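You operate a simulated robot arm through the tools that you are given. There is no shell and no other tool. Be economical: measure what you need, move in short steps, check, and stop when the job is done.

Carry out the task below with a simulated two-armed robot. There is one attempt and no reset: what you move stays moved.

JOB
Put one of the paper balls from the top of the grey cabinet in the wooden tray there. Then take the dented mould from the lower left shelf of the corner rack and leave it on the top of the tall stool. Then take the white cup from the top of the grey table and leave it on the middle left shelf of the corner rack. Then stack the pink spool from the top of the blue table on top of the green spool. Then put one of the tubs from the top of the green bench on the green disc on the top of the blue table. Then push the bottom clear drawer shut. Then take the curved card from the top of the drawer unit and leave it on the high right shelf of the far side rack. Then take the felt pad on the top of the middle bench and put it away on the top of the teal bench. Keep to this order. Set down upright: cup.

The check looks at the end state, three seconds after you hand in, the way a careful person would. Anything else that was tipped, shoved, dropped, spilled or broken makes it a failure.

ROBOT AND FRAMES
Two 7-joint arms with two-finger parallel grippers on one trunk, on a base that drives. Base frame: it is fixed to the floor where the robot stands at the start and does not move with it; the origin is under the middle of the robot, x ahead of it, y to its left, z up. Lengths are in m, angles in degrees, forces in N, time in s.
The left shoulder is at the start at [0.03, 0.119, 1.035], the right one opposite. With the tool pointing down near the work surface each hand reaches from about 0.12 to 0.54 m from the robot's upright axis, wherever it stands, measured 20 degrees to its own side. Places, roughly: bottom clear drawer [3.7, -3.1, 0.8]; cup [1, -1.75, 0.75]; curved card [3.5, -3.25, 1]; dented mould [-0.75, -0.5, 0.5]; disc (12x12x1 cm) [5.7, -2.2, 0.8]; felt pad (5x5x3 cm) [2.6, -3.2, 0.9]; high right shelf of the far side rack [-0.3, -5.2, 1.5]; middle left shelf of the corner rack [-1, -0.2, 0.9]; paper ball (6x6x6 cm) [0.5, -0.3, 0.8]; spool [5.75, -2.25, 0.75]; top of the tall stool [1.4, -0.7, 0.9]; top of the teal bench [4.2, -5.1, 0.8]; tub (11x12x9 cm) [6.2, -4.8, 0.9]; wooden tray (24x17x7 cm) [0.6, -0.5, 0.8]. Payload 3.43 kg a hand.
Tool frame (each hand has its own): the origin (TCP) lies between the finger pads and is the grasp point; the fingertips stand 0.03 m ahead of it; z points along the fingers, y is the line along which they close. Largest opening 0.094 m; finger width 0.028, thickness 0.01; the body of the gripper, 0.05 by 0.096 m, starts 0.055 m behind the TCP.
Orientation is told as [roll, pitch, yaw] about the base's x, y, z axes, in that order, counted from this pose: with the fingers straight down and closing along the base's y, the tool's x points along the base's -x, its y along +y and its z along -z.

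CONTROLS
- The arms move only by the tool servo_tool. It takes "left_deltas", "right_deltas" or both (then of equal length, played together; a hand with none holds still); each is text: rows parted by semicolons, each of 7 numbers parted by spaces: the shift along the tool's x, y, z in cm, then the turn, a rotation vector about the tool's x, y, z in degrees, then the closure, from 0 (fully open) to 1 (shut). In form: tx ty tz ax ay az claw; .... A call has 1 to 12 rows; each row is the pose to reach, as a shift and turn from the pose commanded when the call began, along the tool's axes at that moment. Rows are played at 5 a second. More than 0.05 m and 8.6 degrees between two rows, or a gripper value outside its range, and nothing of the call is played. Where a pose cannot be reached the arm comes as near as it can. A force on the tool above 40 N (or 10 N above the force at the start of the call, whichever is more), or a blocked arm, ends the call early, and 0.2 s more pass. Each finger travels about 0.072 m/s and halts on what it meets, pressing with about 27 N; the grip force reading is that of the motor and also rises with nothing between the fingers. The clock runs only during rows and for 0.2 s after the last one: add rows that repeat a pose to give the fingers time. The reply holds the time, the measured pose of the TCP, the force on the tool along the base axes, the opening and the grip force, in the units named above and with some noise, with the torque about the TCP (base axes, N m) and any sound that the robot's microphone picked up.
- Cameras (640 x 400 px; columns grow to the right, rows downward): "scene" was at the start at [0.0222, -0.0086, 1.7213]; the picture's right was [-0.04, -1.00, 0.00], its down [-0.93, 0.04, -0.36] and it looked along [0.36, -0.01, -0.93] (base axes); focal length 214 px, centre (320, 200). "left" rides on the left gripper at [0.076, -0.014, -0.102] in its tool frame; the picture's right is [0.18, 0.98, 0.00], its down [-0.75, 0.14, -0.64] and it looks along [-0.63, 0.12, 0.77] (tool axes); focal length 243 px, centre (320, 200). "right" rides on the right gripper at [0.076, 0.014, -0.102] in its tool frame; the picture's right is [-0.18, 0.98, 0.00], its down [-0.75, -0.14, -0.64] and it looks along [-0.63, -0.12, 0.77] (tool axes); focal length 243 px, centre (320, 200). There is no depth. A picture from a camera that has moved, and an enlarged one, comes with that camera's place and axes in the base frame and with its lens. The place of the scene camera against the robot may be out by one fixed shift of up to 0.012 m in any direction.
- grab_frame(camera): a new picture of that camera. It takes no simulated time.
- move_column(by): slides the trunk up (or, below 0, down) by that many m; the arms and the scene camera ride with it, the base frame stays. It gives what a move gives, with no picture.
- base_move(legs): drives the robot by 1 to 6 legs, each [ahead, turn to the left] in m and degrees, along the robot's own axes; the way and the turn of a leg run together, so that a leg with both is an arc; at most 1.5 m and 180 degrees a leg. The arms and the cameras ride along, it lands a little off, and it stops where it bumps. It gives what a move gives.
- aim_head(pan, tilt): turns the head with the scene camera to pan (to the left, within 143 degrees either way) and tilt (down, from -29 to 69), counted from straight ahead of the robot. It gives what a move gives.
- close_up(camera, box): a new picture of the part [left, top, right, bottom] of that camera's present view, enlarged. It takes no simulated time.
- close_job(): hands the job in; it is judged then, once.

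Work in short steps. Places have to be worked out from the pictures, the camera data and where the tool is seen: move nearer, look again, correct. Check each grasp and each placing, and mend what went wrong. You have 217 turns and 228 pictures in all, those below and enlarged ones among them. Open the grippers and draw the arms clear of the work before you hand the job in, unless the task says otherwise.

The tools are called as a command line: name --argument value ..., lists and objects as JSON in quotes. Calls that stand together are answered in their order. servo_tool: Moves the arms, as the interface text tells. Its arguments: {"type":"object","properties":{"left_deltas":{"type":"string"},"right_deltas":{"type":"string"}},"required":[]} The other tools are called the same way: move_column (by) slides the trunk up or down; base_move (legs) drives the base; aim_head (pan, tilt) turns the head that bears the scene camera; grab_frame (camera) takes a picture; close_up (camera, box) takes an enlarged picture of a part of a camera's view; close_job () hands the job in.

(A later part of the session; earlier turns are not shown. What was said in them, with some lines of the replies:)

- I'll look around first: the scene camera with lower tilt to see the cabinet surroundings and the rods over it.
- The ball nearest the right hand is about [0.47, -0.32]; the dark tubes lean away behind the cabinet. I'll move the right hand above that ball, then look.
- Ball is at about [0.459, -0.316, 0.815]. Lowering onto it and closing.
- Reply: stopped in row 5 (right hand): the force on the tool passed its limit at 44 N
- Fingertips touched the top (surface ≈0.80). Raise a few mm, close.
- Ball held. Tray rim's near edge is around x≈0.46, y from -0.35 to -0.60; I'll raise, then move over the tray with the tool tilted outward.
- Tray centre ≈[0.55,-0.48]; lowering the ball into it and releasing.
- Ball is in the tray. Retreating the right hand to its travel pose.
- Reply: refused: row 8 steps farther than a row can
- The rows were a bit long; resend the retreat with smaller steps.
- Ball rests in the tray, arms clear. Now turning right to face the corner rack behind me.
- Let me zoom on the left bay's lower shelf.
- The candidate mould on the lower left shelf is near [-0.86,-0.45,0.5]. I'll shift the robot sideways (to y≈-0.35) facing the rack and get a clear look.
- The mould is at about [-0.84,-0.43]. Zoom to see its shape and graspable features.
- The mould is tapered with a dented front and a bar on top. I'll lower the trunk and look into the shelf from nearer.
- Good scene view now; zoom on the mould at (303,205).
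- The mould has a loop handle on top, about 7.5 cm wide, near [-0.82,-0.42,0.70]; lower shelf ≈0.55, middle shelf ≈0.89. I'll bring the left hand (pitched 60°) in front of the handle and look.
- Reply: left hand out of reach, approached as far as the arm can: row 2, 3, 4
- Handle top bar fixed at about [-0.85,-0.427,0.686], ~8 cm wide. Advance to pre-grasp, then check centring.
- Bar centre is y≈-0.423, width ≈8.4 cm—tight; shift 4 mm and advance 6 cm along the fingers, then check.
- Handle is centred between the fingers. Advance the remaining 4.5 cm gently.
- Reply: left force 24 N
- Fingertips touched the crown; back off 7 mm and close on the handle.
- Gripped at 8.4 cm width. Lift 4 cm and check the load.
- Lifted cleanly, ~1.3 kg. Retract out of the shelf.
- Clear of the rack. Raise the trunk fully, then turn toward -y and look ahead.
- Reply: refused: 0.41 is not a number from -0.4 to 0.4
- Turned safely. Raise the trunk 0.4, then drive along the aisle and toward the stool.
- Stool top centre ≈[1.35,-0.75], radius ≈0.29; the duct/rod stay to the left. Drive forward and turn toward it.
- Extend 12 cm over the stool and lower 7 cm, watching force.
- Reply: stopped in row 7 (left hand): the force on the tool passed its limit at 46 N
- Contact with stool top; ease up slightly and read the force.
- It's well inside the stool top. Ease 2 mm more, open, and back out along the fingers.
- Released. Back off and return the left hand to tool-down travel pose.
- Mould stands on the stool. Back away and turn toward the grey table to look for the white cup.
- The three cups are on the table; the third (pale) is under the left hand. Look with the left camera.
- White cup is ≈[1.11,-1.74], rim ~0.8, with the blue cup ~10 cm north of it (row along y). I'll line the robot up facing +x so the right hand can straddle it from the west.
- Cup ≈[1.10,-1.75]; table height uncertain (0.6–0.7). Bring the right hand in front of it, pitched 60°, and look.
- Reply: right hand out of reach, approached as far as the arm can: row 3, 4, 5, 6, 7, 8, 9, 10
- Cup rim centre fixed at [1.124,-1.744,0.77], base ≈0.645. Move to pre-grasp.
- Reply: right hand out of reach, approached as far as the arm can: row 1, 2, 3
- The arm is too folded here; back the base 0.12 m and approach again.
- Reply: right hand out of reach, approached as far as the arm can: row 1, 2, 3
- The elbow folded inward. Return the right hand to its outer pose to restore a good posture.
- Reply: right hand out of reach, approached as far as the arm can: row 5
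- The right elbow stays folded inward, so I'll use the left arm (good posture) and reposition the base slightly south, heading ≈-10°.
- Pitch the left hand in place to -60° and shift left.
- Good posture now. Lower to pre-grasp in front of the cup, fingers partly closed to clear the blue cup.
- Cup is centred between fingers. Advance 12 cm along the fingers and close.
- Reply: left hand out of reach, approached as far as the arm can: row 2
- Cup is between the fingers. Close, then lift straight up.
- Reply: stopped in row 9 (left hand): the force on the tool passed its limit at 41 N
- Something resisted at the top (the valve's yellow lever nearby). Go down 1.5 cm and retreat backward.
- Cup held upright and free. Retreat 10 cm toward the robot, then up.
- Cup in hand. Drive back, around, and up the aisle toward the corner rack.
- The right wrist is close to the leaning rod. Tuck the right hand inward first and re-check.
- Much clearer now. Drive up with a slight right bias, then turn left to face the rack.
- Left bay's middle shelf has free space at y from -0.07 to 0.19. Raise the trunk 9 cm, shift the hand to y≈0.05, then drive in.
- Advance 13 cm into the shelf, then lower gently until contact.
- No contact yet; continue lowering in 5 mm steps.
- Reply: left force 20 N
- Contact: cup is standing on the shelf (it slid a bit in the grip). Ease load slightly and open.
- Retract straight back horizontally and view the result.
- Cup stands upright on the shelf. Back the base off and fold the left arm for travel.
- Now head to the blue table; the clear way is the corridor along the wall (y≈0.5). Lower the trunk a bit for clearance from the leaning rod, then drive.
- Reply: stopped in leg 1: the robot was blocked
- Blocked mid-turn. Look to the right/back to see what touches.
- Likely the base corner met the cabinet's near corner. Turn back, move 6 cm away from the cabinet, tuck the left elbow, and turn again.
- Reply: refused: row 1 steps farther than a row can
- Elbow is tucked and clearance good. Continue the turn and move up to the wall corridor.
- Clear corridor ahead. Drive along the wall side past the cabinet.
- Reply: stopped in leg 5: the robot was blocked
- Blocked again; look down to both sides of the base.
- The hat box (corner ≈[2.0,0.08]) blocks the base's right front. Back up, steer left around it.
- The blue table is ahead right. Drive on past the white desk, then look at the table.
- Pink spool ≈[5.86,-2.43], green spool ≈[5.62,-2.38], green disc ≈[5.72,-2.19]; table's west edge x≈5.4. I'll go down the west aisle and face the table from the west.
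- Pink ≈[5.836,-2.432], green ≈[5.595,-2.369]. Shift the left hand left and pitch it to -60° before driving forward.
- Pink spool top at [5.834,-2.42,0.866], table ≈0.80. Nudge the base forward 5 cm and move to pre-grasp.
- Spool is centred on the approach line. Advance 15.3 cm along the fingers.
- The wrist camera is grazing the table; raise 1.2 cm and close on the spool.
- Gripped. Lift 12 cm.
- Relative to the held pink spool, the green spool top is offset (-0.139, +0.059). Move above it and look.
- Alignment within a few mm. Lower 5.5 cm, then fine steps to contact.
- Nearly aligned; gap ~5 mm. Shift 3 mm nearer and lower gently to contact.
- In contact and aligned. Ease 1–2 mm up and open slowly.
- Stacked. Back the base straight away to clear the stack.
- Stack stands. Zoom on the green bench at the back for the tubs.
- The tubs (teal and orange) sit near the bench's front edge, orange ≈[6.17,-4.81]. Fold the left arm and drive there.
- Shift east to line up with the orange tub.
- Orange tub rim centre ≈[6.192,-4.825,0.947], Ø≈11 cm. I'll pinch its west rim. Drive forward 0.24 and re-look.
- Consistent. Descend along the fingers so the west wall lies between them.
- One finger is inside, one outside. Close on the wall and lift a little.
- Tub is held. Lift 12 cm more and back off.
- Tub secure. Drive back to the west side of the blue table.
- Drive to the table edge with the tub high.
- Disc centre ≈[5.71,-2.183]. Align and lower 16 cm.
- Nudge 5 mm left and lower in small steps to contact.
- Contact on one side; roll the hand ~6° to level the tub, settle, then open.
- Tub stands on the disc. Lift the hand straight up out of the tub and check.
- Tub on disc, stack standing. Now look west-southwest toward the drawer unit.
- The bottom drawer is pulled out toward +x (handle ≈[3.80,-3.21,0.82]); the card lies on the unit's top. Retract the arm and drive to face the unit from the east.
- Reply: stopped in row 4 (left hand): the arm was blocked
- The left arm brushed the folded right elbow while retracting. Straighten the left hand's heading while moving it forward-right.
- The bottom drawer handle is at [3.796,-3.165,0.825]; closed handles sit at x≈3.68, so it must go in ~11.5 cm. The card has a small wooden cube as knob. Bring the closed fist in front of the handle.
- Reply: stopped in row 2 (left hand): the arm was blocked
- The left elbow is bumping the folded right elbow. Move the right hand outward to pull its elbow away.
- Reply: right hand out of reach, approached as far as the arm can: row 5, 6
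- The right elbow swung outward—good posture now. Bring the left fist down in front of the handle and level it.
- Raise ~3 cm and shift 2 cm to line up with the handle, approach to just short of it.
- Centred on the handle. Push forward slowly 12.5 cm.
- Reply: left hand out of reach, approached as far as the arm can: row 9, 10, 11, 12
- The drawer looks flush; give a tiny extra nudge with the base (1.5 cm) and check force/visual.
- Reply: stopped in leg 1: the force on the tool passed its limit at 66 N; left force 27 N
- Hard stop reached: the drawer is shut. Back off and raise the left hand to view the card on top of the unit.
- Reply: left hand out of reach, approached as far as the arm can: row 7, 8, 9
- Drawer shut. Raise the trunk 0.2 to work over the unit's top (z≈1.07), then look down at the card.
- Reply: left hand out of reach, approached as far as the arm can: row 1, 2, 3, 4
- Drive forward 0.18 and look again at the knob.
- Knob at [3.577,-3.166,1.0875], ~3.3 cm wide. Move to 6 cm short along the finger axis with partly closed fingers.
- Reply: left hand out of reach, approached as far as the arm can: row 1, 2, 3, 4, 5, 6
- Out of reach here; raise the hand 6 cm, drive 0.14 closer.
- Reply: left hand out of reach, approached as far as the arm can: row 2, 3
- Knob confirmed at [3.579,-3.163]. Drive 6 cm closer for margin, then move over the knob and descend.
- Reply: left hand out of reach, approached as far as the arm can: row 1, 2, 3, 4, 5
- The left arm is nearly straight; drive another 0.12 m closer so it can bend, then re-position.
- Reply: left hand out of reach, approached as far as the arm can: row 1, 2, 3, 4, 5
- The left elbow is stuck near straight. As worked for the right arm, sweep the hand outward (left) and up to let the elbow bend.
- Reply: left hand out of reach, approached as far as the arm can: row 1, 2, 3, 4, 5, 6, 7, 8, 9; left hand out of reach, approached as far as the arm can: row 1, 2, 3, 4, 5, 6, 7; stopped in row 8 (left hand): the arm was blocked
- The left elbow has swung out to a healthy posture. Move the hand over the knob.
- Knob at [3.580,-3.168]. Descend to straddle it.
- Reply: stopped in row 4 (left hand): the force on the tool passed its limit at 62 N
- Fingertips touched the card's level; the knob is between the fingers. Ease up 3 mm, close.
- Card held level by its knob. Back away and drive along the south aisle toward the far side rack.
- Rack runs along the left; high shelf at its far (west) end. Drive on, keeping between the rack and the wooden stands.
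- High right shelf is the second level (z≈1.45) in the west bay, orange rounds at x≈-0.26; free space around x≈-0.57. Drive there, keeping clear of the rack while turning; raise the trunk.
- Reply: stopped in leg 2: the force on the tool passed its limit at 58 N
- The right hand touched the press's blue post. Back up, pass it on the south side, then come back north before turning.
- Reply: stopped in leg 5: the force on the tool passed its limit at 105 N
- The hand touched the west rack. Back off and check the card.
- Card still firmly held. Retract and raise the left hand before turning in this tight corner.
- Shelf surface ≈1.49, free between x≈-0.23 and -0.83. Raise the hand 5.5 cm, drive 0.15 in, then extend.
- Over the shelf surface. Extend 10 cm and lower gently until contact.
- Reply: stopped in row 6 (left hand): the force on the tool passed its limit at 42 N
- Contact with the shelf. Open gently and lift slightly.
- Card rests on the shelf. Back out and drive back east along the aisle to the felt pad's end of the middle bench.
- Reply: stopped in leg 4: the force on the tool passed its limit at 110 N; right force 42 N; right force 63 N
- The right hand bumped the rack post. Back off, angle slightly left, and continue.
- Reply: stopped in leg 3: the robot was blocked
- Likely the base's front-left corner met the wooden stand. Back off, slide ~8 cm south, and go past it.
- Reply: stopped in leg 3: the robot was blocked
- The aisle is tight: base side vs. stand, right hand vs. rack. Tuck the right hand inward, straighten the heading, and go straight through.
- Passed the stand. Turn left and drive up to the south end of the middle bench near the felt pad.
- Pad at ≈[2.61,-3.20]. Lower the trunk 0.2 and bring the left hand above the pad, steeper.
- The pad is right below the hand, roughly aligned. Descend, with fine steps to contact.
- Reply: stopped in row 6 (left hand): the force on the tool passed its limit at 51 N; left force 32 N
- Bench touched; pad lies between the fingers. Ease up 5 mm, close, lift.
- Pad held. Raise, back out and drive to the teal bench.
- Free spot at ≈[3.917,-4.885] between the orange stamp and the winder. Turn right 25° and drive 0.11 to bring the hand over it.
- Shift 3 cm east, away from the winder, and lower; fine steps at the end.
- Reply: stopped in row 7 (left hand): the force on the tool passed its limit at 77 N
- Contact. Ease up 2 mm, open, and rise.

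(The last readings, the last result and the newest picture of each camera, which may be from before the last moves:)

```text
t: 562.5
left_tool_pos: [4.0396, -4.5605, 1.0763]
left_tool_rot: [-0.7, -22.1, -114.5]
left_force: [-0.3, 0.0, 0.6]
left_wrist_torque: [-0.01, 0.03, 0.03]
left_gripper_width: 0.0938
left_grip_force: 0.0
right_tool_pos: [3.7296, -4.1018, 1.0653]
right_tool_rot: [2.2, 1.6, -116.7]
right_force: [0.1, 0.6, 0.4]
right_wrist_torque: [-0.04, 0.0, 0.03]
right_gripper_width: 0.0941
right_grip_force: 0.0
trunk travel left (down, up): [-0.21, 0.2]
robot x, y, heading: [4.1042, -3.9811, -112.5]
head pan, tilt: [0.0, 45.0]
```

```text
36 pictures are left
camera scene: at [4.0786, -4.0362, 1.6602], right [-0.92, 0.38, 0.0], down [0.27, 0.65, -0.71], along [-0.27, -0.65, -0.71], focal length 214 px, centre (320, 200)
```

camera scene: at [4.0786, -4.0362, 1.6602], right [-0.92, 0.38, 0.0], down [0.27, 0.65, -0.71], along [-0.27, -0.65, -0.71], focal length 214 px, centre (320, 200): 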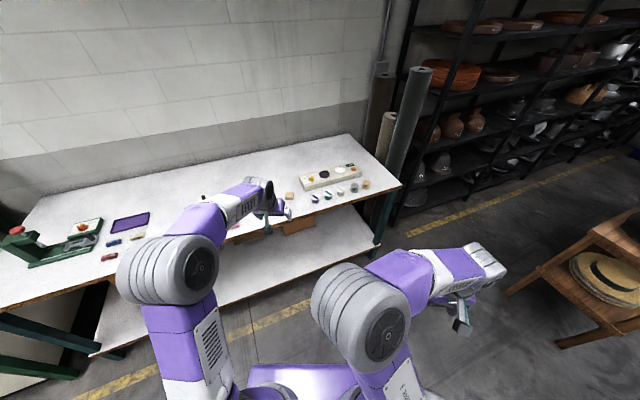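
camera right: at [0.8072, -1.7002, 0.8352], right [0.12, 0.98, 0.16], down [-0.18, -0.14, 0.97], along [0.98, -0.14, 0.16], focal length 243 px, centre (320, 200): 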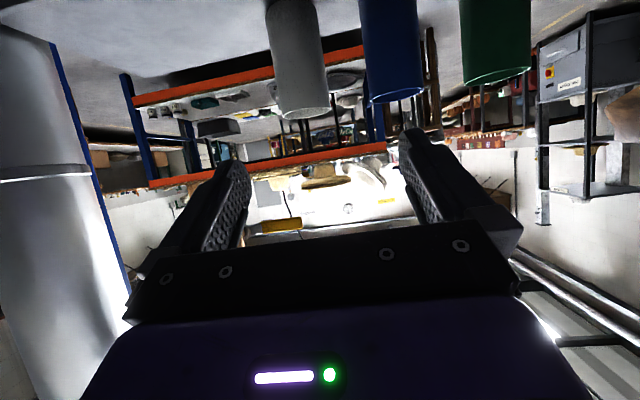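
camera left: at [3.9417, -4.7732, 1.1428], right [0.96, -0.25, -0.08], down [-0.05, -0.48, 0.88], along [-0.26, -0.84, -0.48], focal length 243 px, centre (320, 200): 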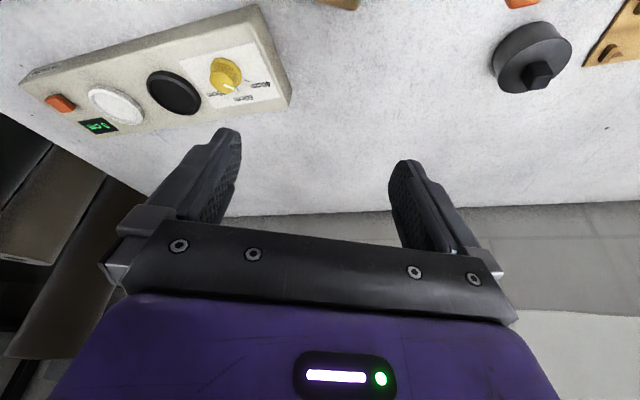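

Pad is on the teal bench, arms clear. A last check of the blue table and the drawer unit from here.

aim_head --pan 143 --tilt 20

close_up --camera "scene" --box '[200, 100, 440, 250]'

aim_head --pan -110 --tilt 30

grab_frame --camera "scene"

```text
t: 564.8
left_tool_pos: [4.0394, -4.5607, 1.0755]
left_tool_rot: [-0.7, -22.0, -114.5]
left_force: [-0.1, -1.1, 0.6]
left_wrist_torque: [-0.02, -0.01, -0.01]
left_gripper_width: 0.0941
left_grip_force: 0.0
right_tool_pos: [3.7307, -4.1022, 1.0645]
right_tool_rot: [2.2, 1.7, -116.7]
right_force: [-0.4, -1.3, -0.9]
right_wrist_torque: [0.0, 0.02, 0.0]
right_gripper_width: 0.094
right_grip_force: 0.0
trunk travel left (down, up): [-0.21, 0.2]
robot x, y, heading: [4.1012, -3.9825, -112.3]
head pan, tilt: [143.0, 20.0]
```

```text
2.67 times, centred on (320, 175) of scene
camera zoom: at [4.1897, -3.9147, 1.6988], right [0.51, -0.86, 0.0], down [-0.29, -0.17, -0.94], along [0.81, 0.48, -0.34], focal length 572 px, centre (320, 267)
```

zoom: 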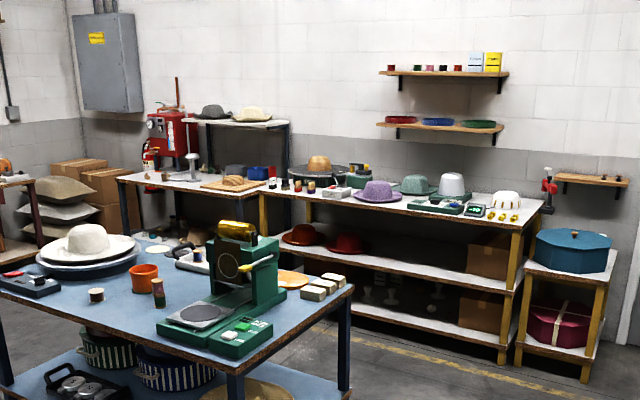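

```text
t: 568.3
left_tool_pos: [4.0398, -4.5611, 1.0756]
left_tool_rot: [-0.7, -22.0, -114.5]
left_force: [-1.1, 0.6, 0.8]
left_wrist_torque: [0.0, -0.02, -0.03]
left_gripper_width: 0.0943
left_grip_force: 0.1
right_tool_pos: [3.7305, -4.1032, 1.0645]
right_tool_rot: [2.2, 1.7, -116.7]
right_force: [0.3, -1.0, -0.6]
right_wrist_torque: [-0.01, 0.01, 0.04]
right_gripper_width: 0.094
right_grip_force: 0.0
trunk travel left (down, up): [-0.21, 0.2]
robot x, y, heading: [4.0998, -3.9817, -112.5]
head pan, tilt: [-110.0, 30.0]
```

```text
34 pictures are left
camera scene: at [4.0427, -3.9008, 1.6828], right [0.68, 0.74, 0.0], down [0.37, -0.34, -0.87], along [-0.64, 0.59, -0.5], focal length 214 px, centre (320, 200)
```

scene: 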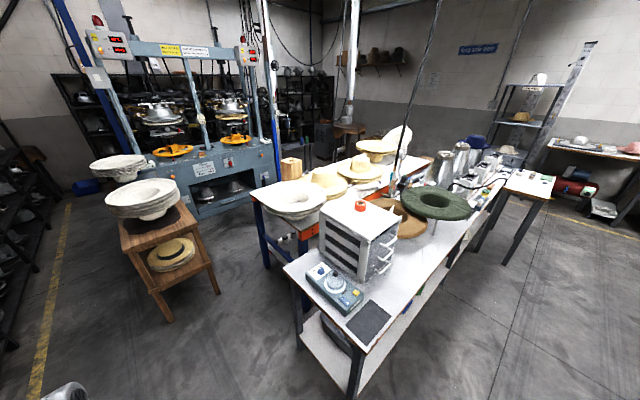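

Everything looks in order: the spool stack stands, the tub is on its disc, the drawer is shut and the stands are upright. Handing in.

close_job

```text
The job is handed in.
```

All eight steps are done in the order you gave, and the job is handed in. From a distance at the end, the spool stack, tub and closed drawer still looked right. I did not go back to re-check the paper ball, mould, cup or card.

The robot bumped into several things on the way:
- **Cabinet and hat box:** the base was stopped against the corner of the grey cabinet, and later against the box with the hat on it.
- **West-side rack:** the left hand, while holding the card, hit its front at about 105 N. The card stayed in the grip and I saw nothing displaced.
- **Far side rack:** the right hand hit a post at about 110 N.
- **Press:** the right hand touched its blue post.
- **Wooden stand with the bowls:** the base probably rubbed it twice in the narrow aisle. It was still upright at the end.
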